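You operate a simulated robot arm through the tools that you are given. There is no shell and no other tool. Be economical: measure what you need, move in short steps, check, and stop when the job is done.

You are at the controls of a simulated two-armed robot. One attempt, no reset.

## Task
Take the custard pot and put it on the cream dough. Take the clear rice tub from the island top and leave it on the upper island shelf. Take the lid off the oats jar and lay it down on the island top. Fetch the salt jar and stand it on the table. Fetch the blue napkin and set it on the top of the hall cabinet. Stack the purple coffee pod from the island top on top of the green coffee pod. Pull the dishwasher door open. Do these in any order. Set down upright: custard pot, rice tub, salt jar.

It is judged by the outcome, as a careful person would: the job done as asked, and still so three seconds after it is handed in. It fails if anything else is knocked over, pushed out of place, dropped, spilled or broken. Lids that push on must go on centred and level and be pressed home; caps that screw on are set level and turned clockwise until they are tight. Flat cloth is picked up by pressing the open fingertips on it (5 to 10 N) and closing them slowly along it; thin cloth reads only 2 to 8 mm in the jaws.

## Robot
Two 7-joint arms with fingered hands on one trunk, on a base that drives. Base frame: it is fixed to the floor where the robot stands at the start and does not move with it; the origin is under the middle of the robot, x ahead of it, y to its left, z up; the surface under the hand at the start is at about z = 0.9. Units: m, rad, N and s.
The left shoulder is at the start at [0.06, 0.138, 0.847], the right one opposite. With the tool pointing down near the work surface each hand reaches from about 0.1 to 0.9 m from the robot's upright axis, wherever it stands, measured 20 degrees to its own side. Places, roughly: blue napkin [3.25, 2.25, 1.25]; coffee pod [1, 0.75, 1]; custard pot [0.5, 0, 1]; dishwasher door [-1.6, -0.1, 0.5]; dough (9x9x3 cm) [0.7, 0.1, 0.9]; oats jar [1.25, 1.25, 1]; rice tub [0.5, 0, 1]; salt jar [3, 2, 1]; table [2, -2.4, 0.8]; top of the hall cabinet [3.9, -0.6, 0.8]; upper island shelf [0.7, 0.9, 0.5]. Payload 4 kg a hand.
Tool frame (each hand has its own): the origin (TCP) lies between the finger pads and is the grasp point; the fingertips stand 0.036 m ahead of it; z points along the fingers, y is the line along which they close. The gripper opens to 0.12 m. The gripper's body begins 0.042 m behind the TCP. The gripper is a hand of 5 fingers: y runs from the thumb to the fingers, the wrist lies at [-0.015, -0.109, -0.2] in the tool frame.
Orientation is that of the tool frame in the base frame, as [roll, pitch, yaw] about the fixed x, y, z axes, in that order (R = Rz(yaw) Ry(pitch) Rx(roll)). With the fingers straight down and the wrist toward the robot, the tool's x, y and z point along [0, 1, 0], [1, 0, 0] and [0, 0, -1] of the base frame.

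## Interface
- The arms move only by the tool step_arm. It takes "left_rows", "right_rows" or both (then of equal length, played together; a hand with none holds still); each is a list of rows, each a list of 2 entries, a list of its own where there are three numbers: the shift along the tool's x, y, z in units of 25 mm (1.0 is 25 mm), then the turn, a rotation vector about the tool's x, y, z in units of 8 degrees (1.0 is 8 degrees). In form: [[[dx, dy, dz], [wx, wy, wz]], ...]. A call has 1 to 10 rows; each row shifts and turns the commanded pose from where the row before left it, along the tool's axes as they then stand. A call with a number of a shift or a turn outside -1 to 1 is refused whole. Rows are played at 5 a second. More than 0.05 m and 0.15 rad between two rows, and nothing of the call is played. A pose out of reach is approached as far as the arm can. The call stops where the force on the tool passes 40 N (or 10 N more than at its start, if that is more) or the arm is blocked; 0.2 s more then pass. In this call time passes only in rows, and 0.2 s behind the last. The reply holds the time, the measured pose of the TCP, the force on the tool along the base axes, the opening and the grip force, in the units named above and with some noise, with the torque about the TCP (base axes, N m) and any sound that the robot's microphone picked up.
- Cameras (640 x 400 px; columns grow to the right, rows downward): "scene" is now at [0.0076, -0.0432, 1.4472]; the picture's right is [-0.77, -0.64, 0.00], its down [-0.59, 0.72, -0.36] and it looks along [0.23, -0.28, -0.93] (base axes); focal length 214 px, centre (320, 200). "left" rides on the left gripper at [-0.069, -0.079, -0.131] in its tool frame; the picture's right is [-0.78, -0.29, 0.55], its down [0.55, -0.73, 0.40] and it looks along [0.29, 0.61, 0.74] (tool axes); focal length 222 px, centre (320, 200). "right" rides on the right gripper at [0.069, -0.079, -0.131] in its tool frame; the picture's right is [-0.78, 0.29, -0.55], its down [-0.55, -0.73, 0.40] and it looks along [-0.29, 0.61, 0.74] (tool axes); focal length 222 px, centre (320, 200). There is no depth. A picture from a camera that has moved, and an enlarged one, comes with that camera's place and axes in the base frame and with its lens.
- get_image(camera): a new picture of that camera. It takes no simulated time.
- slide_trunk(by): slides the trunk up (or, below 0, down) by that many m; the arms and the scene camera ride with it, the base frame stays. It gives what a move gives, with no picture.
- steer(legs): drives the robot by 1 to 6 legs, each [ahead, left, turn to the left] in m, m and rad, along the robot's own axes; the way and the turn of a leg run together, so that a leg with both is an arc; at most 1.5 m and 3.142 rad a leg. The arms and the cameras ride along, it lands a little off, and it stops where it bumps. It gives what a move gives.
- finger_targets(index, middle, ring, little, thumb_bend, thumb_turn, hand): sets how far each is bent, from 0 (flat) to 100 (curled in); at 30 the hand is open as for a grip, at 70 the pads meet at the TCP. One left out holds its place. A second passes; each finger stops where it meets its share of the squeeze, and holds until it gets a number again. It is the only way to open and close the hand. It gives what a move gives, with no picture; readings hold the bend of each and the force on index, middle, ring, little, thumb and palm. thumb_turn goes from beside the hand (0) to across from the fingers (100), as for a grip.
- head_to(pan, tilt): turns the head with the scene camera to pan (to the left, within 1.501 rad either way) and tilt (down, from -0.506 to 1.204), counted from straight ahead of the robot. It gives what a move gives.
- zoom(camera, box): a new picture of the part [left, top, right, bottom] of that camera's present view, enlarged. It takes no simulated time.
- close_job(): hands the job in; it is judged then, once.

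Work in short steps. Places have to be worked out from the pictures, the camera data and where the tool is seen: move nearer, look again, correct. Check each grasp and each placing, and mend what went wrong. You have 186 turns and 154 pictures in all, those below and enlarged ones among them. Open the grippers and draw the arms clear of the work before you hand the job in, unless the task says otherwise; then end with one line.

The tools are called after ">>>" as a command line: name --argument value ..., lists and objects as JSON in quotes. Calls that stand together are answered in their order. step_arm: Moves the arms, as the interface text tells. Its arguments: {"type":"object","properties":{"left_rows":{"type":"array","items":{"type":"array"}},"right_rows":{"type":"array","items":{"type":"array"}}},"required":[]} The other tools are called the same way: slide_trunk (by) slides the trunk up or down; finger_targets (index, middle, ring, little, thumb_bend, thumb_turn, hand) moves the fingers one by one; steer (legs) drives the base; head_to (pan, tilt) turns the head that bears the scene camera; get_image (camera) takes a picture; zoom (camera, box) takes an enlarged picture of a part of a camera's view; close_job () hands the job in.

At the start:

```text
clock: 0.0
left_position: [0.3144, 0.3728, 1.1667]
left_orientation: [-3.141, 0.001, 1.572]
left_wrist_force: [0.2, -0.1, -0.3]
left_ft_torque: [0.04, 0.01, -0.01]
left_gripper_width: 0.1195
left_grasp_force: 0.0
left_shape: jaw
left_bend: [30.0, 30.0, 30.0, 30.0, 30.0, 97.0]
left_finger forces: [0.0, 0.1, 0.1, 0.0, 0.1, 0.0]
right_position: [0.4872, 0.0324, 1.2305]
right_orientation: [3.14, 0.001, 1.571]
right_wrist_force: [-0.9, 0.2, 0.5]
right_ft_torque: [0.0, -0.02, -0.02]
right_gripper_width: 0.1197
right_grasp_force: 0.0
right_shape: jaw
right_bend: [30.0, 30.0, 30.0, 30.0, 30.0, 97.0]
right_finger forces: [0.1, 0.1, 0.0, 0.1, 0.0, 0.1]
trunk travel left (down, up): [-0.425, 0.165]
robot x, y, heading: [-0.0004, -0.0016, -0.001]
head pan, tilt: [-0.881, 1.201]
```

scene: 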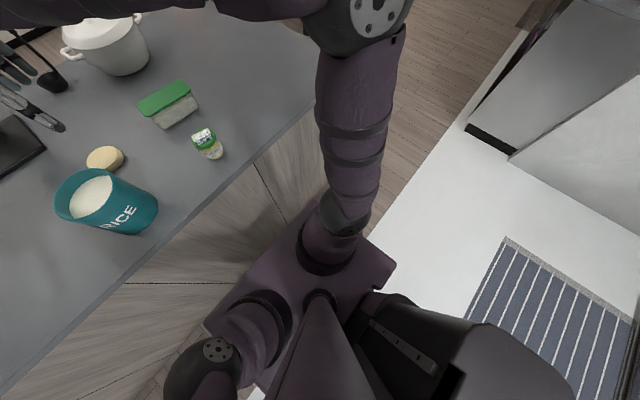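
right: 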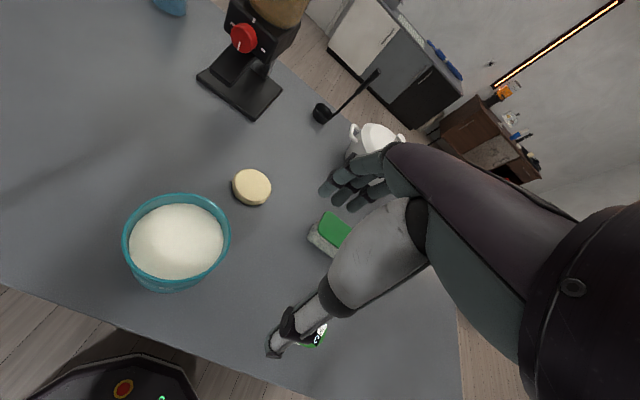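
left: 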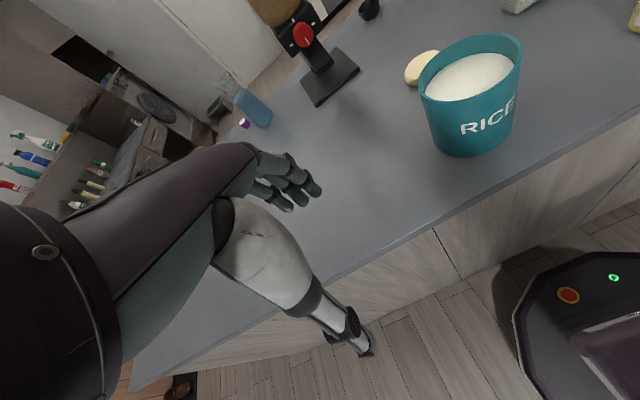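

The first pictures show the island with a teal rice canister, a clear tub with a green lid, a small custard pot and a dough. I turn the head to get a view ahead.

>>> head_to --pan 0.0 --tilt 0.75

>>> get_image --camera "scene"

>>> head_to --pan 0.8 --tilt 0.6

>>> get_image --camera "scene"

```text
clock: 1.2
left_position: [0.3141, 0.3731, 1.1654]
left_orientation: [3.141, 0.0, 1.571]
left_wrist_force: [-0.6, -0.6, 0.4]
left_ft_torque: [0.0, -0.01, -0.04]
left_gripper_width: 0.1197
left_grasp_force: 0.1
left_shape: jaw
left_bend: [30.0, 30.0, 30.0, 30.0, 30.0, 97.0]
left_finger forces: [0.0, 0.1, 0.0, 0.0, 0.0, 0.0]
right_position: [0.4866, 0.0337, 1.2308]
right_orientation: [3.142, -0.001, 1.571]
right_wrist_force: [0.0, 0.8, 0.1]
right_ft_torque: [-0.03, 0.01, 0.01]
right_gripper_width: 0.12
right_grasp_force: 0.0
right_shape: jaw
right_bend: [30.0, 30.0, 30.0, 30.0, 30.0, 97.0]
right_finger forces: [0.0, 0.0, 0.1, 0.0, 0.0, 0.0]
trunk travel left (down, up): [-0.425, 0.165]
robot x, y, heading: [0.0019, 0.0035, 0.003]
head pan, tilt: [0.0, 0.75]
```

```text
150 pictures are left
camera scene: at [0.0549, -0.0001, 1.4789], right [0.0, -1.0, 0.0], down [-0.68, 0.0, -0.73], along [0.73, 0.0, -0.68], focal length 214 px, centre (320, 200)
```

scene: 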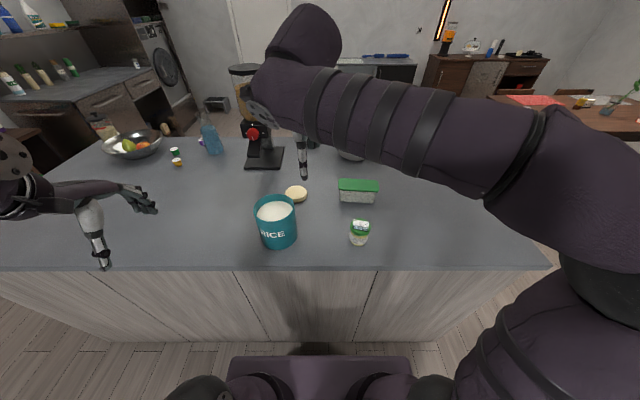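

```text
clock: 2.3
left_position: [0.3153, 0.3732, 1.1664]
left_orientation: [-3.141, 0.0, 1.571]
left_wrist_force: [1.0, 0.4, -0.6]
left_ft_torque: [-0.01, 0.01, 0.02]
left_gripper_width: 0.1198
left_grasp_force: 0.0
left_shape: jaw
left_bend: [30.0, 30.0, 30.0, 30.0, 30.0, 97.0]
left_finger forces: [0.0, 0.1, 0.0, 0.0, 0.0, 0.1]
right_position: [0.4866, 0.0334, 1.2296]
right_orientation: [3.14, 0.001, 1.571]
right_wrist_force: [-1.1, -0.7, 0.3]
right_ft_torque: [-0.01, -0.02, -0.03]
right_gripper_width: 0.1196
right_grasp_force: 0.2
right_shape: jaw
right_bend: [30.0, 30.0, 30.0, 30.0, 30.0, 97.0]
right_finger forces: [0.0, 0.0, 0.1, 0.0, 0.1, 0.0]
trunk travel left (down, up): [-0.425, 0.165]
robot x, y, heading: [-0.0044, 0.0009, -0.004]
head pan, tilt: [0.799, 0.6]
```

```text
149 pictures are left
camera scene: at [0.0337, 0.0633, 1.4918], right [0.72, -0.7, 0.0], down [-0.39, -0.4, -0.82], along [0.58, 0.59, -0.57], focal length 214 px, centre (320, 200)
```

scene: 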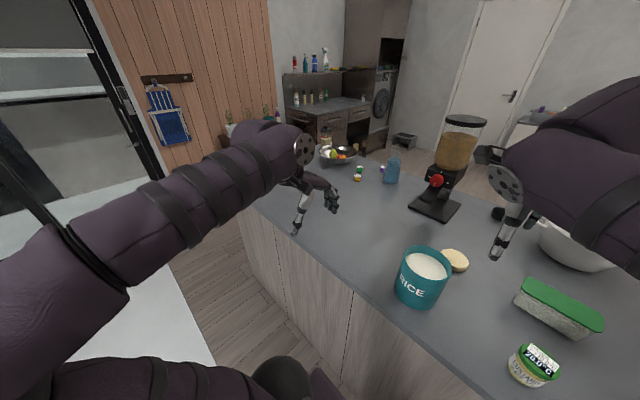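

The pods and oats jar are toward the far left of the island; I zoom into that part and the near items.

>>> zoom --camera "scene" --box '[280, 100, 420, 190]'

>>> zoom --camera "scene" --box '[380, 220, 620, 400]'

```text
4.44 times, centred on (350, 145) of scene
camera zoom: at [0.0337, 0.0633, 1.4918], right [0.72, -0.7, 0.0], down [-0.39, -0.4, -0.82], along [0.58, 0.59, -0.57], focal length 953 px, centre (187, 444)
```

zoom: 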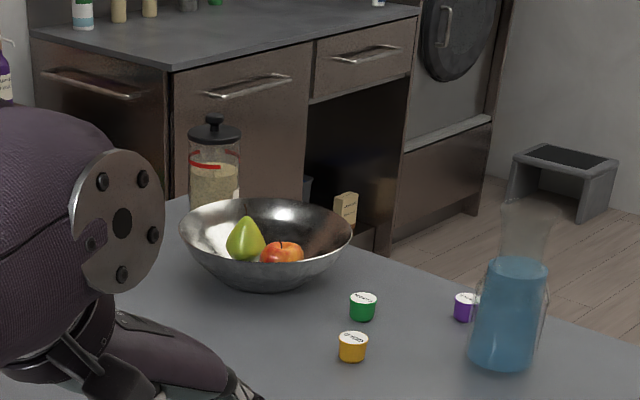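

```text
2.22 times, centred on (500, 310) of scene
camera zoom: at [0.0337, 0.0633, 1.4918], right [0.72, -0.7, 0.0], down [-0.39, -0.4, -0.82], along [0.58, 0.59, -0.57], focal length 477 px, centre (-80, -44)
```

zoom: 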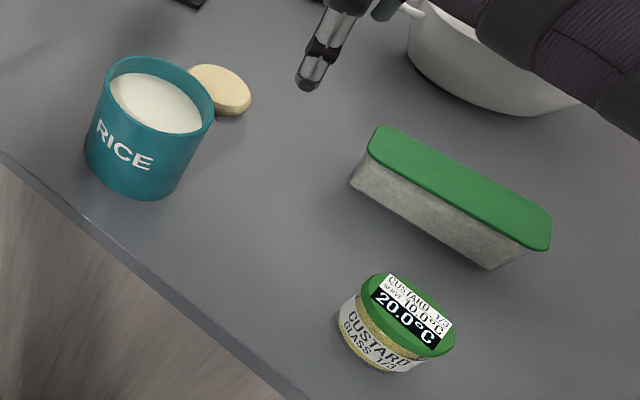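

I need to identify the "clear rice tub": the grey-looking tub with green lid versus the teal canister. I'll zoom on the tub.

>>> zoom --camera "scene" --box '[500, 260, 620, 340]'

>>> zoom --camera "right" --box '[260, 180, 420, 300]'

```text
5.00 times, centred on (560, 300) of scene
camera zoom: at [0.0337, 0.0633, 1.4918], right [0.72, -0.7, 0.0], down [-0.39, -0.4, -0.82], along [0.58, 0.59, -0.57], focal length 1072 px, centre (-880, -300)
```

zoom: 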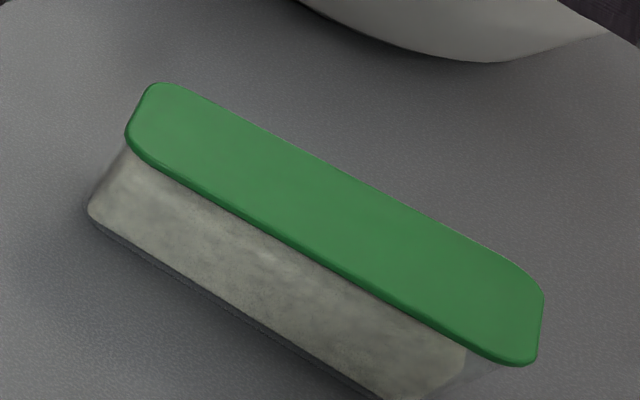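

```text
3.33 times, centred on (340, 240) of right
camera zoom: at [0.4059, 0.1031, 1.3615], right [0.29, -0.78, 0.55], down [-0.73, -0.55, -0.4], along [0.61, -0.29, -0.74], focal length 740 px, centre (253, 67)
```

zoom: 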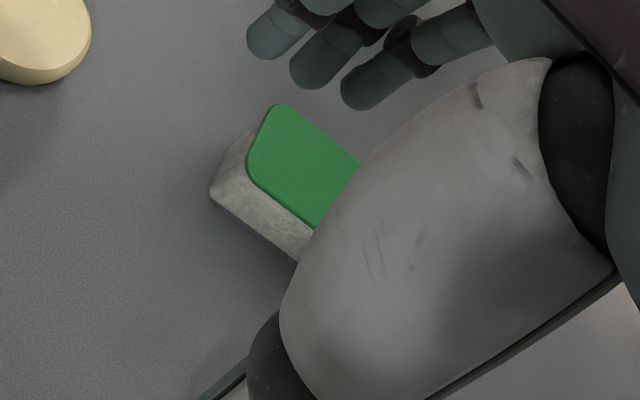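

It is a clear tub with whitish rice under a green lid, so that's the rice tub. I estimate custard at (0.50,-0.13), dough at (0.695,0.09), tub at (0.705,-0.16). Start with the custard: right hand to above it.

>>> step_arm --right_rows '[[[-1, 0, 0], [0, 0, 0]], [[-1, 0, 0], [0, 0, 0]], [[-1, 0, 0], [0, 0, 0]], [[-1, 0, 0.5], [0, 0, 0]], [[-1, 0, 0.7], [0, 0, 0]], [[-1, 0, 1], [0, 0, 0]], [[-0.5, 0.5, 1], [0, 0, 0]]]'

>>> get_image --camera "right"

>>> head_to --pan -0.25 --tilt 0.95

>>> get_image --camera "scene"

```text
clock: 3.9
left_position: [0.316, 0.3729, 1.1663]
left_orientation: [3.141, 0.0, 1.571]
left_wrist_force: [0.7, 0.7, 0.8]
left_ft_torque: [0.03, 0.0, 0.01]
left_gripper_width: 0.1195
left_grasp_force: 0.2
left_shape: jaw
left_bend: [30.0, 30.0, 30.0, 30.0, 30.0, 97.0]
left_finger forces: [0.0, 0.0, 0.1, 0.0, 0.0, 0.0]
right_position: [0.5007, -0.1297, 1.1499]
right_orientation: [-3.141, 0.0, 1.571]
right_wrist_force: [0.1, -0.1, 0.2]
right_ft_torque: [0.02, -0.02, 0.03]
right_gripper_width: 0.1194
right_grasp_force: 0.1
right_shape: jaw
right_bend: [30.0, 30.0, 30.0, 30.0, 30.0, 97.0]
right_finger forces: [0.1, 0.0, 0.0, 0.1, 0.1, 0.0]
trunk travel left (down, up): [-0.425, 0.165]
robot x, y, heading: [0.003, 0.0024, -0.004]
head pan, tilt: [0.799, 0.6]
```

```text
144 pictures are left
camera right: at [0.4201, -0.0604, 1.2808], right [0.29, -0.78, 0.55], down [-0.73, -0.55, -0.4], along [0.61, -0.29, -0.74], focal length 222 px, centre (320, 200)
```

right: 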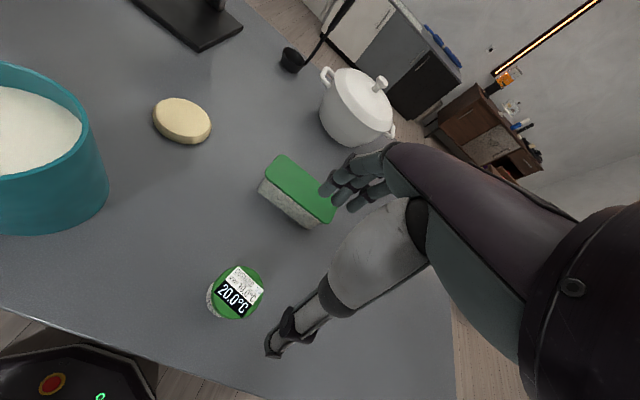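

```text
clock: 5.2
left_position: [0.3153, 0.3731, 1.1666]
left_orientation: [-3.141, 0.001, 1.571]
left_wrist_force: [0.4, -0.6, -0.2]
left_ft_torque: [0.0, 0.02, -0.02]
left_gripper_width: 0.1198
left_grasp_force: 0.1
left_shape: jaw
left_bend: [30.0, 30.0, 30.0, 30.0, 30.0, 97.0]
left_finger forces: [0.0, 0.0, 0.1, 0.1, 0.0, 0.1]
right_position: [0.5008, -0.1303, 1.1508]
right_orientation: [3.141, -0.001, 1.571]
right_wrist_force: [-0.2, -0.1, 0.9]
right_ft_torque: [-0.01, -0.01, 0.02]
right_gripper_width: 0.1194
right_grasp_force: 0.0
right_shape: jaw
right_bend: [30.0, 30.0, 30.0, 30.0, 30.0, 97.0]
right_finger forces: [0.1, 0.0, 0.0, 0.0, 0.1, 0.0]
trunk travel left (down, up): [-0.425, 0.165]
robot x, y, heading: [-0.0044, 0.0006, 0.003]
head pan, tilt: [-0.25, 0.949]
```

```text
143 pictures are left
camera scene: at [0.0425, -0.018, 1.4634], right [-0.25, -0.97, 0.0], down [-0.79, 0.2, -0.58], along [0.56, -0.14, -0.81], focal length 214 px, centre (320, 200)
```

scene: 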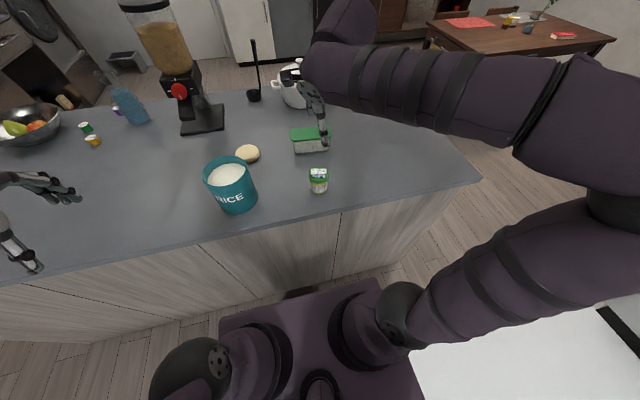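

Triangulation gives custard ≈(0.488,-0.127), about 7 cm high, 6 cm wide. I yaw the wrist 32° to its own side (clear of the canister later) and lower part-way.

>>> step_arm --right_rows '[[[0.12, -0.45, 0], [0, 0, -1]], [[0, 0, 0], [0, 0, -1]], [[0, 0, 0], [0, 0, -1]], [[0, 0, 0.8], [0, 0, -1]], [[0, 0, 1], [0, 0, 0]], [[0, 0, 1], [0, 0, 0]], [[0, 0, 1], [0, 0, 0]]]'

>>> get_image --camera "right"

>>> zoom --camera "scene" --box '[200, 100, 400, 225]'

```text
clock: 6.8
left_position: [0.3157, 0.3721, 1.166]
left_orientation: [-3.141, 0.001, 1.571]
left_wrist_force: [0.7, -0.5, -0.1]
left_ft_torque: [-0.01, 0.0, -0.01]
left_gripper_width: 0.1196
left_grasp_force: 0.1
left_shape: jaw
left_bend: [30.0, 30.0, 30.0, 30.0, 30.0, 97.0]
left_finger forces: [0.1, 0.0, 0.0, 0.0, 0.1, 0.0]
right_position: [0.4902, -0.1264, 1.0552]
right_orientation: [3.141, 0.001, 2.128]
right_wrist_force: [-0.7, 0.1, -0.5]
right_ft_torque: [-0.02, -0.05, 0.01]
right_gripper_width: 0.1198
right_grasp_force: 0.0
right_shape: jaw
right_bend: [30.0, 30.0, 30.0, 30.0, 30.0, 97.0]
right_finger forces: [0.0, 0.1, 0.1, 0.0, 0.1, 0.1]
trunk travel left (down, up): [-0.425, 0.165]
robot x, y, heading: [0.0034, -0.0002, 0.002]
head pan, tilt: [-0.25, 0.949]
```

```text
142 pictures are left
camera right: at [0.3831, -0.1084, 1.1863], right [0.66, -0.51, 0.55], down [-0.33, -0.86, -0.4], along [0.67, 0.08, -0.74], focal length 222 px, centre (320, 200)
```

right: 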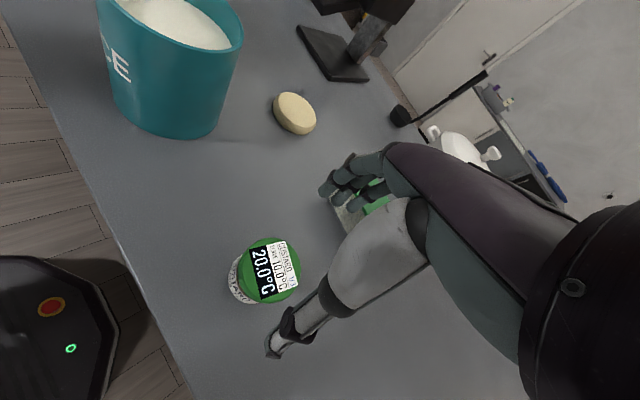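

```text
3.20 times, centred on (300, 162) of scene
camera zoom: at [0.0427, -0.018, 1.4634], right [-0.25, -0.97, 0.0], down [-0.79, 0.2, -0.58], along [0.56, -0.14, -0.81], focal length 686 px, centre (384, 320)
```

zoom: 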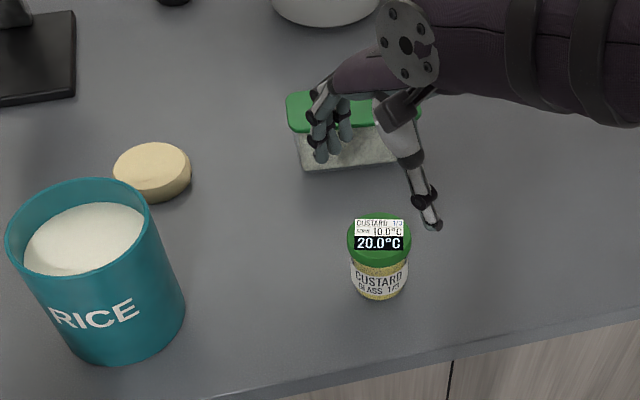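

Refined: pot at (0.473,-0.124), 6 cm wide. I shift to be centred and lower to TCP z≈0.945.

>>> step_arm --right_rows '[[[0.43, -0.53, 0.4], [0, 0, 0]], [[0, 0, 1], [0, 0, 0]], [[0, 0, 1], [0, 0, 0]], [[0, 0, 1], [0, 0, 0]], [[0, 0, 1], [0, 0, 0]]]'

>>> get_image --camera "right"

>>> zoom --camera "scene" --box '[240, 120, 400, 220]'

```text
clock: 8.0
left_position: [0.3161, 0.3729, 1.1661]
left_orientation: [3.141, 0.001, 1.57]
left_wrist_force: [0.4, -0.1, -0.2]
left_ft_torque: [-0.01, 0.01, -0.01]
left_gripper_width: 0.1196
left_grasp_force: 0.0
left_shape: jaw
left_bend: [30.0, 30.0, 30.0, 30.0, 30.0, 97.0]
left_finger forces: [0.0, 0.1, 0.1, 0.0, 0.1, 0.0]
right_position: [0.4716, -0.1245, 0.9447]
right_orientation: [-3.14, -0.001, 2.13]
right_wrist_force: [-0.5, -0.2, 0.2]
right_ft_torque: [0.03, -0.01, 0.0]
right_gripper_width: 0.12
right_grasp_force: 0.1
right_shape: jaw
right_bend: [30.0, 30.0, 30.0, 30.0, 30.0, 97.0]
right_finger forces: [0.0, 0.0, 0.0, 0.1, 0.1, 0.0]
trunk travel left (down, up): [-0.425, 0.165]
robot x, y, heading: [-0.0018, 0.0015, 0.001]
head pan, tilt: [-0.25, 0.949]
```

```text
140 pictures are left
camera right: at [0.365, -0.1069, 1.076], right [0.66, -0.51, 0.55], down [-0.33, -0.86, -0.4], along [0.67, 0.08, -0.74], focal length 222 px, centre (320, 200)
```

right: 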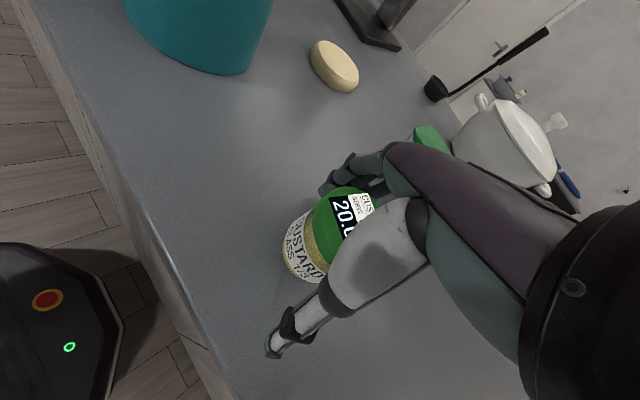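

```text
4.00 times, centred on (320, 170) of scene
camera zoom: at [0.0428, -0.0181, 1.4634], right [-0.25, -0.97, 0.0], down [-0.79, 0.2, -0.58], along [0.56, -0.14, -0.81], focal length 858 px, centre (320, 320)
```

zoom: 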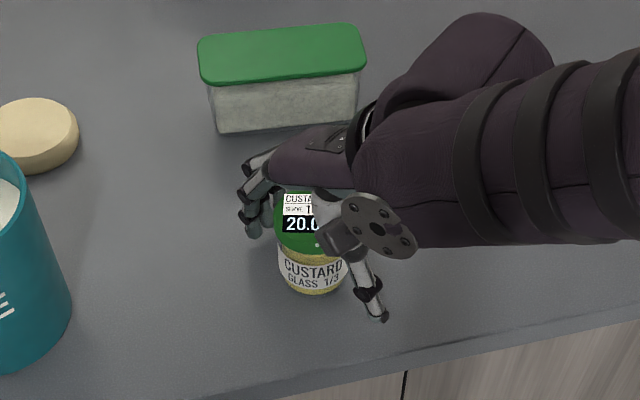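

The pot sits between fingers and thumb. Close gently.

>>> finger_targets --hand "right" --index 56 --middle 56 --ring 56 --little 56 --thumb_bend 56

```text
clock: 9.0
left_position: [0.3158, 0.373, 1.1663]
left_orientation: [-3.14, -0.001, 1.57]
left_wrist_force: [-0.5, 0.2, 1.2]
left_ft_torque: [-0.02, -0.03, 0.02]
left_gripper_width: 0.1196
left_grasp_force: 0.1
left_shape: jaw
left_bend: [30.0, 30.0, 30.0, 30.0, 30.0, 97.0]
left_finger forces: [0.0, 0.0, 0.0, 0.0, 0.1, 0.0]
right_position: [0.4712, -0.1239, 0.9448]
right_orientation: [-3.141, 0.0, 2.13]
right_wrist_force: [-0.1, 0.2, -0.1]
right_ft_torque: [-0.03, -0.01, -0.01]
right_gripper_width: 0.0501
right_grasp_force: 3.7
right_shape: fingers
right_bend: [54.0, 54.0, 56.0, 56.0, 53.0, 97.0]
right_finger forces: [1.4, 2.3, 0.1, 0.2, 3.7, 0.0]
trunk travel left (down, up): [-0.425, 0.165]
robot x, y, heading: [-0.0029, -0.0007, -0.003]
head pan, tilt: [-0.25, 0.949]
```

Contact at about 5 cm width with 3.7 N. Tighten a little and lift gently.

>>> finger_targets --hand "right" --index 60 --middle 60 --ring 60 --little 60 --thumb_bend 60

>>> step_arm --right_rows '[[[0, 0, -0.5], [0, 0, 0]], [[0, 0, -1], [0, 0, 0]], [[0, 0, -1], [0, 0, 0]]]'

>>> get_image --camera "right"

```text
clock: 10.0
left_position: [0.3152, 0.3735, 1.1661]
left_orientation: [3.141, 0.001, 1.571]
left_wrist_force: [-1.4, 0.2, 0.0]
left_ft_torque: [0.0, 0.01, -0.02]
left_gripper_width: 0.1197
left_grasp_force: 0.0
left_shape: jaw
left_bend: [30.0, 30.0, 30.0, 30.0, 30.0, 97.0]
left_finger forces: [0.1, 0.0, 0.0, 0.1, 0.1, 0.1]
right_position: [0.4707, -0.1234, 0.945]
right_orientation: [-3.141, 0.001, 2.13]
right_wrist_force: [0.6, 0.2, -1.1]
right_ft_torque: [0.0, -0.07, -0.03]
right_gripper_width: 0.0484
right_grasp_force: 8.5
right_shape: fingers
right_bend: [56.0, 56.0, 60.0, 60.0, 55.0, 97.0]
right_finger forces: [3.6, 4.9, 0.2, 0.1, 8.3, 0.0]
trunk travel left (down, up): [-0.425, 0.165]
robot x, y, heading: [-0.001, -0.0008, -0.004]
head pan, tilt: [-0.25, 0.949]
```

```text
clock: 10.8
left_position: [0.3145, 0.3721, 1.1657]
left_orientation: [-3.141, 0.001, 1.571]
left_wrist_force: [0.3, 0.4, -0.5]
left_ft_torque: [0.03, -0.03, 0.02]
left_gripper_width: 0.1197
left_grasp_force: 0.1
left_shape: jaw
left_bend: [30.0, 30.0, 30.0, 30.0, 30.0, 97.0]
left_finger forces: [0.1, 0.0, 0.1, 0.0, 0.0, 0.0]
right_position: [0.4717, -0.1256, 1.0077]
right_orientation: [3.14, 0.0, 2.131]
right_wrist_force: [0.5, -0.7, -2.4]
right_ft_torque: [-0.02, 0.0, 0.03]
right_gripper_width: 0.0483
right_grasp_force: 7.4
right_shape: fingers
right_bend: [56.0, 56.0, 60.0, 60.0, 55.0, 96.0]
right_finger forces: [3.4, 4.6, 0.0, 0.0, 8.2, 0.0]
trunk travel left (down, up): [-0.425, 0.165]
robot x, y, heading: [0.0019, -0.002, -0.003]
head pan, tilt: [-0.25, 0.949]
```

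```text
138 pictures are left
camera right: at [0.3653, -0.1078, 1.1387], right [0.66, -0.51, 0.55], down [-0.33, -0.86, -0.4], along [0.67, 0.08, -0.74], focal length 222 px, centre (320, 200)
```

right: 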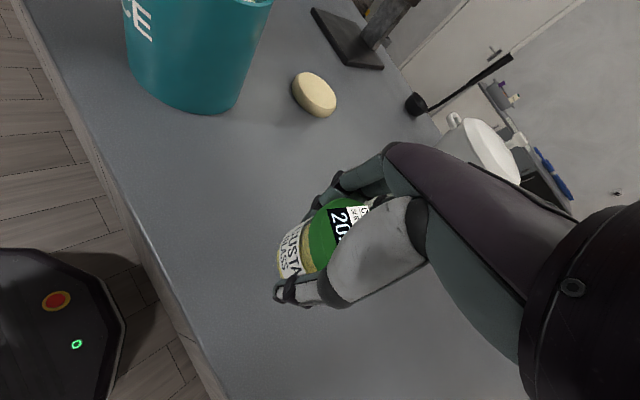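

The pot is lifted (2.4 N load). Dough estimated at ≈(0.675,0.085). I carry the pot over, staying high.

>>> step_arm --right_rows '[[[0, 1, -1], [0, 0, 0]], [[0, 1, -1], [0, 0, 0]], [[0, 1, -0.5], [0, 0, 0]], [[0.2, 1, 0], [0, 0, 0]], [[0.4, 1, 0], [0, 0, 0]], [[0.4, 1, 0], [0, 0, 0]], [[0.4, 1, 0], [0, 0, 0]], [[0.5, 1, 0], [0, 0, 0]], [[0.5, 1, 0], [0, 0, 0]], [[0.5, 1, 0], [0, 0, 0]]]'

>>> get_image --camera "right"

>>> head_to --pan 0.0 --tilt 0.8

>>> zoom --camera "scene" --box '[220, 100, 420, 225]'

```text
clock: 13.0
left_position: [0.3145, 0.3735, 1.1646]
left_orientation: [-3.141, 0.0, 1.572]
left_wrist_force: [0.6, -0.3, 0.8]
left_ft_torque: [0.01, 0.0, 0.04]
left_gripper_width: 0.1196
left_grasp_force: 0.2
left_shape: jaw
left_bend: [30.0, 30.0, 30.0, 30.0, 30.0, 97.0]
left_finger forces: [0.0, 0.1, 0.0, 0.1, 0.0, 0.0]
right_position: [0.6452, 0.0725, 1.0687]
right_orientation: [-3.14, 0.001, 2.129]
right_wrist_force: [0.0, 0.4, -1.2]
right_ft_torque: [0.04, 0.0, 0.01]
right_gripper_width: 0.0481
right_grasp_force: 8.4
right_shape: fingers
right_bend: [56.0, 56.0, 60.0, 60.0, 55.0, 96.0]
right_finger forces: [3.3, 4.6, 0.2, 0.1, 7.9, 0.0]
trunk travel left (down, up): [-0.425, 0.165]
robot x, y, heading: [-0.0003, 0.0015, 0.001]
head pan, tilt: [-0.25, 0.949]
```

```text
137 pictures are left
camera right: at [0.5402, 0.0892, 1.2002], right [0.66, -0.51, 0.55], down [-0.33, -0.86, -0.4], along [0.67, 0.08, -0.74], focal length 222 px, centre (320, 200)
```

right: 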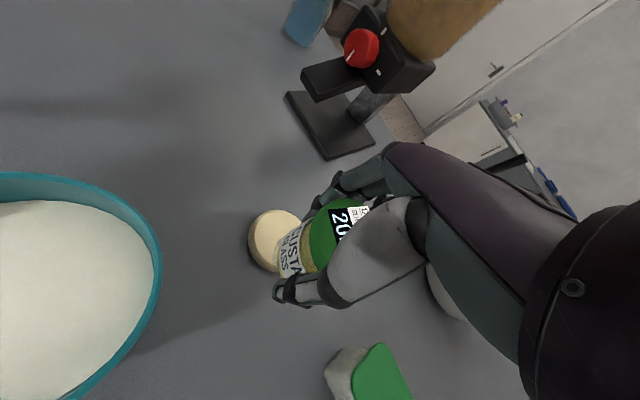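

```text
clock: 13.8
left_position: [0.3168, 0.3731, 1.1665]
left_orientation: [-3.141, 0.0, 1.571]
left_wrist_force: [1.3, 0.3, -0.3]
left_ft_torque: [0.01, -0.01, 0.02]
left_gripper_width: 0.1197
left_grasp_force: 0.0
left_shape: jaw
left_bend: [30.0, 30.0, 30.0, 30.0, 30.0, 97.0]
left_finger forces: [0.0, 0.1, 0.0, 0.0, 0.1, 0.1]
right_position: [0.6458, 0.0708, 1.0694]
right_orientation: [-3.141, 0.0, 2.13]
right_wrist_force: [0.1, 0.0, -2.1]
right_ft_torque: [-0.01, 0.01, -0.03]
right_gripper_width: 0.0483
right_grasp_force: 7.7
right_shape: fingers
right_bend: [56.0, 56.0, 60.0, 60.0, 55.0, 96.0]
right_finger forces: [3.3, 4.5, 0.2, 0.0, 8.0, 0.0]
trunk travel left (down, up): [-0.425, 0.165]
robot x, y, heading: [0.0018, -0.003, 0.001]
head pan, tilt: [0.0, 0.799]
```

```text
3.20 times, centred on (320, 162) of scene
camera zoom: at [0.0529, -0.0001, 1.4749], right [0.0, -1.0, 0.0], down [-0.72, 0.0, -0.7], along [0.7, 0.0, -0.72], focal length 686 px, centre (320, 320)
```

zoom: 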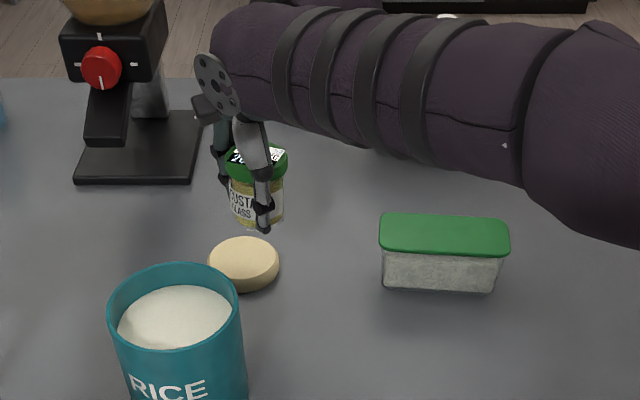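

Dough centre refined to (0.686,0.093), top z≈0.93. Move over it and lower to near contact.

>>> step_arm --right_rows '[[[-0.06, 0.9, 0], [0, 0, 0]], [[-0.06, 0.93, 0], [0, 0, 0]], [[0, 0, 1], [0, 0, 0]], [[0, 0, 1], [0, 0, 0]], [[0, 0, 0.8], [0, 0, 0]]]'

>>> get_image --camera "right"

>>> zoom --camera "scene" --box '[240, 110, 360, 185]'

```text
clock: 15.0
left_position: [0.3145, 0.373, 1.1658]
left_orientation: [-3.141, 0.0, 1.571]
left_wrist_force: [-0.2, 0.2, -1.3]
left_ft_torque: [0.02, -0.01, 0.01]
left_gripper_width: 0.1199
left_grasp_force: 0.1
left_shape: jaw
left_bend: [30.0, 30.0, 30.0, 30.0, 30.0, 97.0]
left_finger forces: [0.0, 0.1, 0.1, 0.1, 0.0, 0.0]
right_position: [0.6845, 0.0915, 1.0005]
right_orientation: [3.14, -0.002, 2.129]
right_wrist_force: [-0.7, -0.7, -2.6]
right_ft_torque: [0.01, 0.0, 0.0]
right_gripper_width: 0.0482
right_grasp_force: 8.2
right_shape: fingers
right_bend: [56.0, 56.0, 60.0, 60.0, 55.0, 96.0]
right_finger forces: [3.3, 4.5, 0.2, 0.0, 7.9, 0.0]
trunk travel left (down, up): [-0.425, 0.165]
robot x, y, heading: [0.0024, -0.0019, -0.002]
head pan, tilt: [0.0, 0.799]
```

```text
135 pictures are left
camera right: at [0.5785, 0.1087, 1.1313], right [0.66, -0.51, 0.55], down [-0.33, -0.86, -0.4], along [0.67, 0.08, -0.74], focal length 222 px, centre (320, 200)
```

right: 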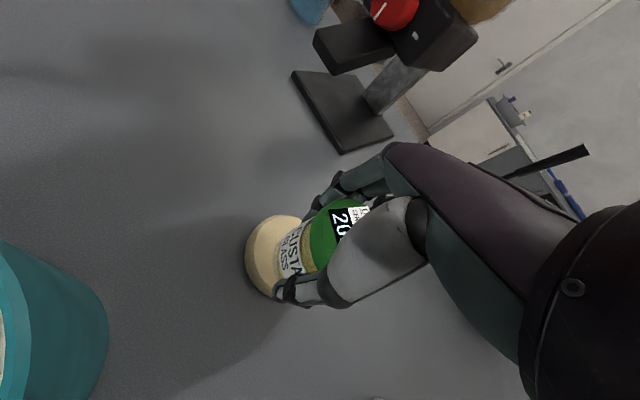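

```text
5.33 times, centred on (300, 148) of scene
camera zoom: at [0.0531, 0.0001, 1.475], right [0.0, -1.0, 0.0], down [-0.72, 0.0, -0.7], along [0.7, 0.0, -0.72], focal length 1144 px, centre (427, 480)
```

zoom: 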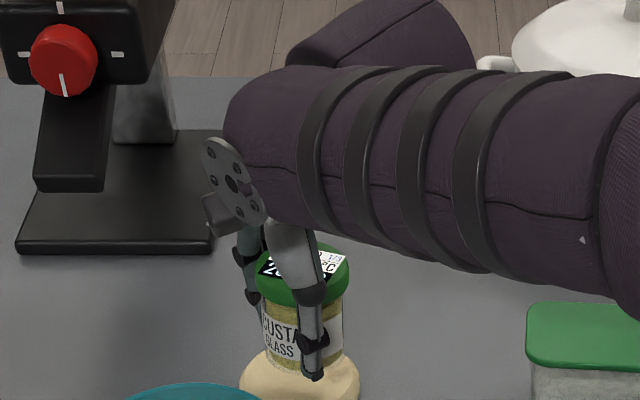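

Aligned laterally. Lower in small steps until contact.

>>> step_arm --right_rows '[[[0, 0, 0.4], [0, 0, 0]], [[0, 0, 0.3], [0, 0, 0]], [[0, 0, 0.2], [0, 0, 0]]]'

>>> zoom --camera "right" --box '[220, 160, 420, 320]'

>>> zoom --camera "scene" --box '[260, 140, 340, 190]'

```text
clock: 15.8
left_position: [0.3152, 0.373, 1.1659]
left_orientation: [-3.141, 0.0, 1.568]
left_wrist_force: [0.5, -0.5, 0.0]
left_ft_torque: [0.0, 0.02, 0.01]
left_gripper_width: 0.1198
left_grasp_force: 0.0
left_shape: jaw
left_bend: [30.0, 30.0, 30.0, 30.0, 30.0, 97.0]
left_finger forces: [0.0, 0.0, 0.0, 0.0, 0.1, 0.1]
right_position: [0.6853, 0.0914, 0.9767]
right_orientation: [-3.141, -0.001, 2.129]
right_wrist_force: [0.7, -1.0, -2.3]
right_ft_torque: [0.0, 0.02, 0.04]
right_gripper_width: 0.0482
right_grasp_force: 8.5
right_shape: fingers
right_bend: [56.0, 56.0, 60.0, 60.0, 55.0, 96.0]
right_finger forces: [3.3, 4.5, 0.3, 0.0, 7.8, 0.0]
trunk travel left (down, up): [-0.425, 0.165]
robot x, y, heading: [-0.0001, -0.0006, -0.001]
head pan, tilt: [0.0, 0.799]
```

```text
2.50 times, centred on (320, 240) of right
camera zoom: at [0.5793, 0.109, 1.1083], right [0.66, -0.51, 0.55], down [-0.33, -0.86, -0.4], along [0.67, 0.08, -0.74], focal length 555 px, centre (320, 100)
```

zoom: 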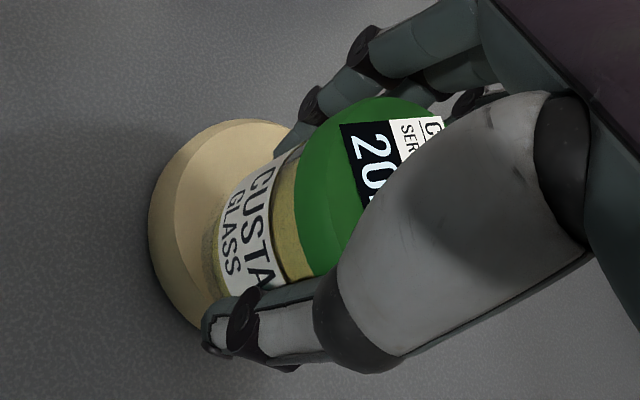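

```text
8.00 times, centred on (300, 165) of scene
camera zoom: at [0.053, 0.0, 1.4749], right [0.0, -1.0, 0.0], down [-0.72, 0.0, -0.7], along [0.7, 0.0, -0.72], focal length 1716 px, centre (480, 480)
```

zoom: 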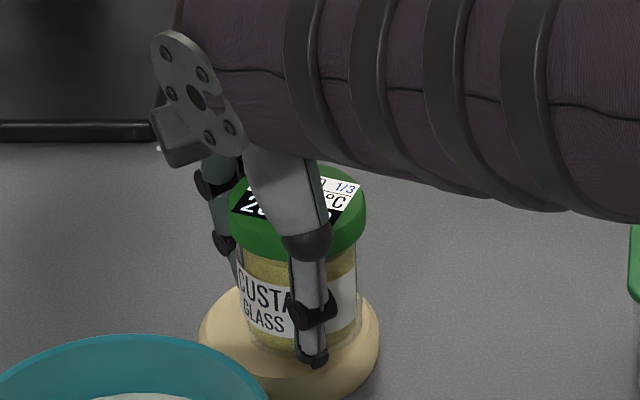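

Well centred; a few mm more down to contact.

>>> step_arm --right_rows '[[[0.1, 0.05, 0.12], [0, 0, 0]], [[0, 0, 0.1], [0, 0, 0]], [[0, 0, 0.1], [0, 0, 0]]]'

```text
clock: 16.6
left_position: [0.315, 0.3732, 1.1665]
left_orientation: [3.14, 0.0, 1.573]
left_wrist_force: [0.3, 0.0, -0.9]
left_ft_torque: [-0.05, 0.01, 0.01]
left_gripper_width: 0.1196
left_grasp_force: 0.0
left_shape: jaw
left_bend: [30.0, 30.0, 30.0, 30.0, 30.0, 97.0]
left_finger forces: [0.1, 0.1, 0.0, 0.0, 0.0, 0.0]
right_position: [0.6856, 0.0947, 0.9716]
right_orientation: [-3.141, -0.002, 2.128]
right_wrist_force: [-0.2, -0.4, -2.7]
right_ft_torque: [-0.01, 0.04, -0.01]
right_gripper_width: 0.0483
right_grasp_force: 8.1
right_shape: fingers
right_bend: [56.0, 56.0, 60.0, 60.0, 55.0, 96.0]
right_finger forces: [3.3, 4.5, 0.2, 0.0, 8.0, 0.1]
trunk travel left (down, up): [-0.425, 0.165]
robot x, y, heading: [-0.0012, 0.0028, -0.002]
head pan, tilt: [0.0, 0.799]
```

No contact yet; continue 2 mm at a time.

>>> step_arm --right_rows '[[[0, 0, 0.08], [0, 0, 0]], [[0, 0, 0.08], [0, 0, 0]], [[0, 0, 0.08], [0, 0, 0]]]'

>>> zoom --camera "scene" --box '[260, 140, 340, 190]'

```text
clock: 17.4
left_position: [0.3144, 0.3728, 1.1675]
left_orientation: [3.141, 0.0, 1.57]
left_wrist_force: [-1.3, -0.9, 1.0]
left_ft_torque: [0.03, -0.03, -0.02]
left_gripper_width: 0.1194
left_grasp_force: 0.1
left_shape: jaw
left_bend: [30.0, 30.0, 30.0, 30.0, 30.0, 97.0]
left_finger forces: [0.1, 0.0, 0.0, 0.0, 0.1, 0.0]
right_position: [0.6849, 0.0932, 0.9656]
right_orientation: [3.138, 0.001, 2.131]
right_wrist_force: [0.9, 0.7, 6.4]
right_ft_torque: [-0.03, -0.06, 0.01]
right_gripper_width: 0.0481
right_grasp_force: 8.9
right_shape: fingers
right_bend: [57.0, 56.0, 60.0, 60.0, 55.0, 96.0]
right_finger forces: [3.3, 5.3, 0.2, 0.0, 9.0, 0.0]
trunk travel left (down, up): [-0.425, 0.165]
robot x, y, heading: [-0.0013, 0.0006, 0.001]
head pan, tilt: [0.0, 0.799]
```

```text
8.00 times, centred on (300, 165) of scene
camera zoom: at [0.0522, -0.0001, 1.4751], right [0.0, -1.0, 0.0], down [-0.72, 0.0, -0.7], along [0.7, 0.0, -0.72], focal length 1716 px, centre (480, 480)
```

zoom: 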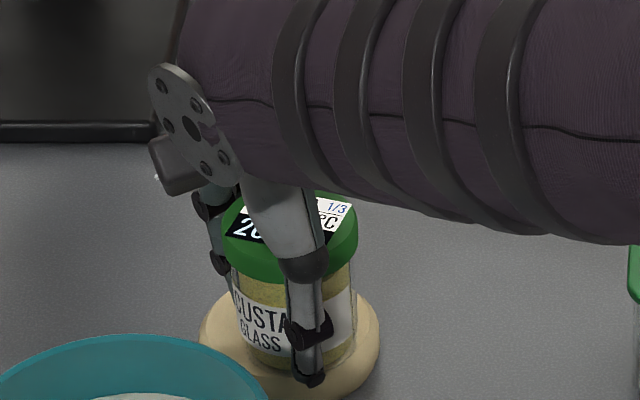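

Contact made. Relieve slightly and open the hand in two stages.

>>> step_arm --right_rows '[[[0, 0, -0.05], [0, 0, 0]]]'

>>> finger_targets --hand "right" --index 51 --middle 51 --ring 40 --little 40 --thumb_bend 51

>>> finger_targets --hand "right" --index 30 --middle 30 --ring 30 --little 30 --thumb_bend 30

>>> zoom --camera "scene" --box '[260, 140, 340, 190]'

```text
clock: 17.8
left_position: [0.315, 0.3724, 1.1664]
left_orientation: [3.141, 0.0, 1.572]
left_wrist_force: [-0.2, -0.1, 0.2]
left_ft_torque: [0.05, 0.0, 0.02]
left_gripper_width: 0.1196
left_grasp_force: 0.0
left_shape: jaw
left_bend: [30.0, 30.0, 30.0, 30.0, 30.0, 97.0]
left_finger forces: [0.0, 0.0, 0.0, 0.0, 0.0, 0.1]
right_position: [0.6859, 0.0947, 0.9652]
right_orientation: [-3.14, -0.001, 2.13]
right_wrist_force: [2.3, 0.3, 4.6]
right_ft_torque: [0.01, -0.13, 0.03]
right_gripper_width: 0.048
right_grasp_force: 8.9
right_shape: fingers
right_bend: [57.0, 56.0, 60.0, 60.0, 55.0, 96.0]
right_finger forces: [3.5, 5.8, 0.3, 0.0, 8.6, 0.0]
trunk travel left (down, up): [-0.425, 0.165]
robot x, y, heading: [-0.0016, 0.0018, 0.0]
head pan, tilt: [0.0, 0.799]
```

```text
clock: 18.8
left_position: [0.3155, 0.3721, 1.1649]
left_orientation: [3.141, 0.0, 1.57]
left_wrist_force: [-1.1, 0.2, 0.3]
left_ft_torque: [0.03, 0.01, -0.02]
left_gripper_width: 0.1198
left_grasp_force: 0.0
left_shape: jaw
left_bend: [30.0, 30.0, 30.0, 30.0, 30.0, 97.0]
left_finger forces: [0.0, 0.0, 0.0, 0.1, 0.0, 0.1]
right_position: [0.6857, 0.0952, 0.9658]
right_orientation: [3.141, 0.0, 2.129]
right_wrist_force: [-0.4, 0.4, 1.5]
right_ft_torque: [-0.05, -0.02, 0.0]
right_gripper_width: 0.0573
right_grasp_force: 0.8
right_shape: fingers
right_bend: [51.0, 51.0, 40.0, 40.0, 51.0, 97.0]
right_finger forces: [0.0, 0.1, 0.1, 0.0, 1.4, 0.0]
trunk travel left (down, up): [-0.425, 0.165]
robot x, y, heading: [0.0011, -0.0037, 0.004]
head pan, tilt: [0.0, 0.799]
```

```text
clock: 19.8
left_position: [0.3158, 0.3741, 1.1655]
left_orientation: [-3.14, 0.0, 1.572]
left_wrist_force: [-0.7, 0.6, -0.1]
left_ft_torque: [0.03, 0.01, -0.02]
left_gripper_width: 0.1197
left_grasp_force: 0.1
left_shape: jaw
left_bend: [30.0, 30.0, 30.0, 30.0, 30.0, 97.0]
left_finger forces: [0.1, 0.1, 0.1, 0.1, 0.1, 0.0]
right_position: [0.6855, 0.0943, 0.9638]
right_orientation: [3.141, 0.001, 2.129]
right_wrist_force: [-0.9, 0.4, -0.6]
right_ft_torque: [0.01, 0.02, 0.02]
right_gripper_width: 0.1189
right_grasp_force: 0.0
right_shape: fingers
right_bend: [30.0, 30.0, 30.0, 30.0, 30.0, 97.0]
right_finger forces: [0.1, 0.0, 0.1, 0.0, 0.0, 0.1]
trunk travel left (down, up): [-0.425, 0.165]
robot x, y, heading: [-0.0026, 0.0004, 0.002]
head pan, tilt: [0.0, 0.799]
```

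```text
8.00 times, centred on (300, 165) of scene
camera zoom: at [0.0528, 0.0, 1.4749], right [0.0, -1.0, 0.0], down [-0.72, 0.0, -0.7], along [0.7, 0.0, -0.72], focal length 1716 px, centre (480, 480)
```

zoom: 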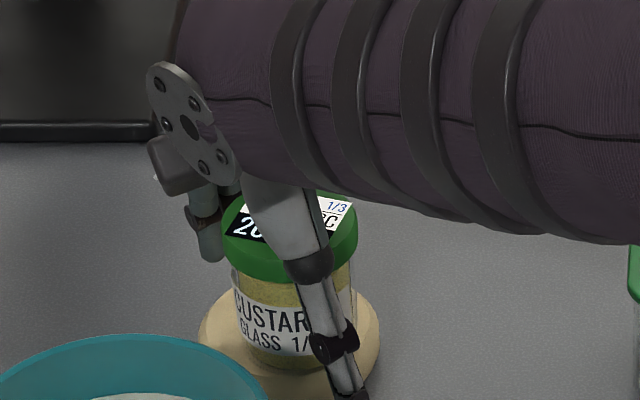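

Custard released on the dough. I rise, check, then retract the right hand.

>>> step_arm --right_rows '[[[0, 0, -1], [0, 0, 0]], [[0, 0, -1], [0, 0, 0]], [[0, 0, -1], [0, 0, 0]], [[0, 0, -1], [0, 0, 0]], [[0, 0, -1], [0, 0, 0]], [[0, 0, -1], [0, 0, 0]], [[0, -1, -1], [0, 0, 0]], [[0, -1, -1], [0, 0, 0]], [[0, -1, -1], [0, 0, 0]], [[0, -1, -0.5], [0, 0, 0]]]'

>>> step_arm --right_rows '[[[0, -1, 0], [0, 0, 0]], [[0, -1, 0], [0, 0, 0]], [[0, -1, 0], [0, 0, 0]], [[0, -1, 0], [0, 0, 0]], [[0, -1, 0], [0, 0, 0]], [[0, -1, 0], [0, 0, 0]], [[0, -1, 0], [0, 0, 0]]]'

>>> get_image --camera "scene"

```text
clock: 22.0
left_position: [0.3139, 0.3726, 1.165]
left_orientation: [3.141, 0.0, 1.57]
left_wrist_force: [-1.0, 0.1, 1.1]
left_ft_torque: [0.0, -0.04, -0.01]
left_gripper_width: 0.1196
left_grasp_force: 0.0
left_shape: jaw
left_bend: [30.0, 30.0, 30.0, 30.0, 30.0, 97.0]
left_finger forces: [0.0, 0.0, 0.0, 0.0, 0.0, 0.0]
right_position: [0.5982, 0.0415, 1.2034]
right_orientation: [-3.141, 0.001, 2.129]
right_wrist_force: [-0.8, -1.0, -1.1]
right_ft_torque: [0.0, 0.01, 0.0]
right_gripper_width: 0.1189
right_grasp_force: 0.0
right_shape: fingers
right_bend: [30.0, 30.0, 30.0, 30.0, 30.0, 97.0]
right_finger forces: [0.0, 0.1, 0.1, 0.0, 0.0, 0.0]
trunk travel left (down, up): [-0.425, 0.165]
robot x, y, heading: [0.0033, 0.0021, -0.002]
head pan, tilt: [0.0, 0.799]
```

```text
clock: 23.6
left_position: [0.314, 0.374, 1.1671]
left_orientation: [3.141, -0.001, 1.571]
left_wrist_force: [0.8, 0.4, -0.3]
left_ft_torque: [0.02, 0.03, 0.01]
left_gripper_width: 0.1196
left_grasp_force: 0.1
left_shape: jaw
left_bend: [30.0, 30.0, 30.0, 30.0, 30.0, 97.0]
left_finger forces: [0.1, 0.0, 0.0, 0.0, 0.1, 0.1]
right_position: [0.4509, -0.0513, 1.2031]
right_orientation: [-3.142, -0.001, 2.129]
right_wrist_force: [0.2, -0.5, -0.1]
right_ft_torque: [-0.02, -0.03, -0.02]
right_gripper_width: 0.1188
right_grasp_force: 0.0
right_shape: fingers
right_bend: [30.0, 30.0, 30.0, 30.0, 30.0, 97.0]
right_finger forces: [0.1, 0.1, 0.0, 0.1, 0.0, 0.0]
trunk travel left (down, up): [-0.425, 0.165]
robot x, y, heading: [0.0008, -0.0001, -0.0]
head pan, tilt: [0.0, 0.799]
```

```text
129 pictures are left
camera scene: at [0.0522, -0.0004, 1.475], right [0.0, -1.0, 0.0], down [-0.72, 0.0, -0.7], along [0.7, 0.0, -0.72], focal length 214 px, centre (320, 200)
```

scene: 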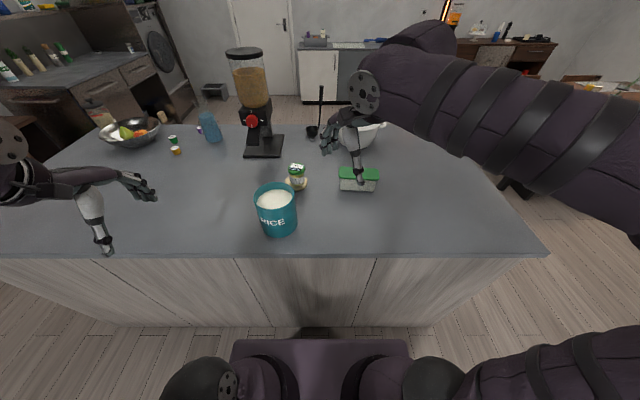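

Custard pot sits on the dough. Now I look left to see how to get to the island's left end and its shelf.

>>> head_to --pan 1.3 --tilt 0.45

>>> get_image --camera "scene"

```text
clock: 25.1
left_position: [0.315, 0.3726, 1.1653]
left_orientation: [3.141, 0.0, 1.571]
left_wrist_force: [-0.1, -0.5, 0.3]
left_ft_torque: [0.01, 0.0, 0.02]
left_gripper_width: 0.1197
left_grasp_force: 0.0
left_shape: jaw
left_bend: [30.0, 30.0, 30.0, 30.0, 30.0, 97.0]
left_finger forces: [0.1, 0.0, 0.0, 0.0, 0.0, 0.0]
right_position: [0.4518, -0.0507, 1.2035]
right_orientation: [-3.14, 0.0, 2.13]
right_wrist_force: [0.5, -1.0, -0.4]
right_ft_torque: [0.03, 0.03, -0.01]
right_gripper_width: 0.1192
right_grasp_force: 0.0
right_shape: fingers
right_bend: [30.0, 30.0, 30.0, 30.0, 30.0, 97.0]
right_finger forces: [0.0, 0.0, 0.0, 0.1, 0.0, 0.0]
trunk travel left (down, up): [-0.425, 0.165]
robot x, y, heading: [-0.0006, 0.0002, -0.003]
head pan, tilt: [1.3, 0.45]
```

```text
128 pictures are left
camera scene: at [-0.0034, 0.0885, 1.5054], right [0.96, -0.27, 0.0], down [-0.12, -0.42, -0.9], along [0.24, 0.87, -0.44], focal length 214 px, centre (320, 200)
```

scene: 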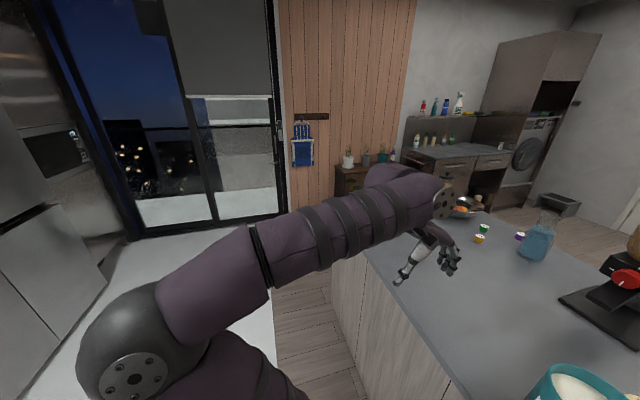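

There's free floor on the left. I drive to left of the island's left end, facing it (heading −90°).

>>> steer --legs '[[0, 1.2, 0], [0, 0.85, 0], [0.75, 0, 0], [0, 0, -1.571]]'

>>> head_to --pan 0.0 --tilt 0.7

>>> get_image --camera "scene"

```text
clock: 37.2
left_position: [0.7011, 2.3927, 1.1658]
left_orientation: [-3.139, 0.001, 1.544]
left_wrist_force: [-0.1, 0.4, -0.4]
left_ft_torque: [-0.01, 0.05, 0.01]
left_gripper_width: 0.1197
left_grasp_force: 0.0
left_shape: jaw
left_bend: [30.0, 30.0, 30.0, 30.0, 30.0, 97.0]
left_finger forces: [0.0, 0.0, 0.1, 0.0, 0.1, 0.0]
right_position: [0.8269, 1.9669, 1.203]
right_orientation: [-3.141, 0.001, 2.104]
right_wrist_force: [0.0, -0.5, -0.6]
right_ft_torque: [-0.01, 0.03, 0.0]
right_gripper_width: 0.119
right_grasp_force: 0.1
right_shape: fingers
right_bend: [30.0, 30.0, 30.0, 30.0, 30.0, 97.0]
right_finger forces: [0.1, 0.1, 0.0, 0.0, 0.1, 0.0]
trunk travel left (down, up): [-0.425, 0.165]
robot x, y, heading: [0.3728, 2.0239, -0.027]
head pan, tilt: [1.3, 0.45]
stopped in leg 3: the robot was blocked; the commanded pose is now the measured one
```

```text
clock: 38.6
left_position: [0.7006, 2.3932, 1.1673]
left_orientation: [3.141, 0.001, 1.545]
left_wrist_force: [-1.1, -0.2, 0.2]
left_ft_torque: [0.03, 0.02, -0.02]
left_gripper_width: 0.1199
left_grasp_force: 0.0
left_shape: jaw
left_bend: [30.0, 30.0, 30.0, 30.0, 30.0, 97.0]
left_finger forces: [0.0, 0.0, 0.0, 0.0, 0.0, 0.0]
right_position: [0.826, 1.9663, 1.203]
right_orientation: [3.139, -0.001, 2.105]
right_wrist_force: [0.7, 0.2, -0.1]
right_ft_torque: [-0.04, 0.03, 0.02]
right_gripper_width: 0.1188
right_grasp_force: 0.0
right_shape: fingers
right_bend: [30.0, 30.0, 30.0, 30.0, 30.0, 97.0]
right_finger forces: [0.0, 0.0, 0.0, 0.1, 0.0, 0.1]
trunk travel left (down, up): [-0.425, 0.165]
robot x, y, heading: [0.376, 2.0274, -0.026]
head pan, tilt: [0.0, 0.7]
```

```text
127 pictures are left
camera scene: at [0.4323, 2.0269, 1.4832], right [-0.03, -1.0, 0.0], down [-0.64, 0.02, -0.77], along [0.76, -0.02, -0.64], focal length 214 px, centre (320, 200)
```

scene: 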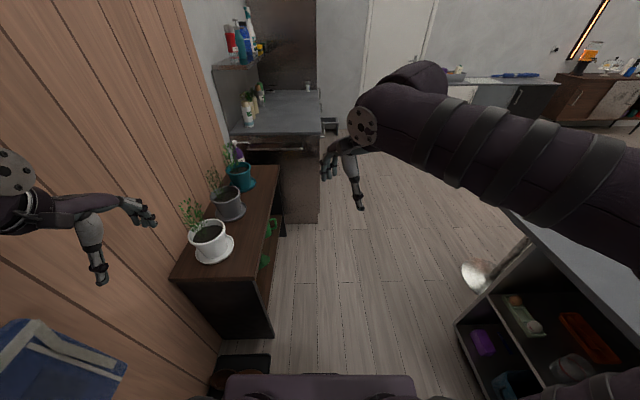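

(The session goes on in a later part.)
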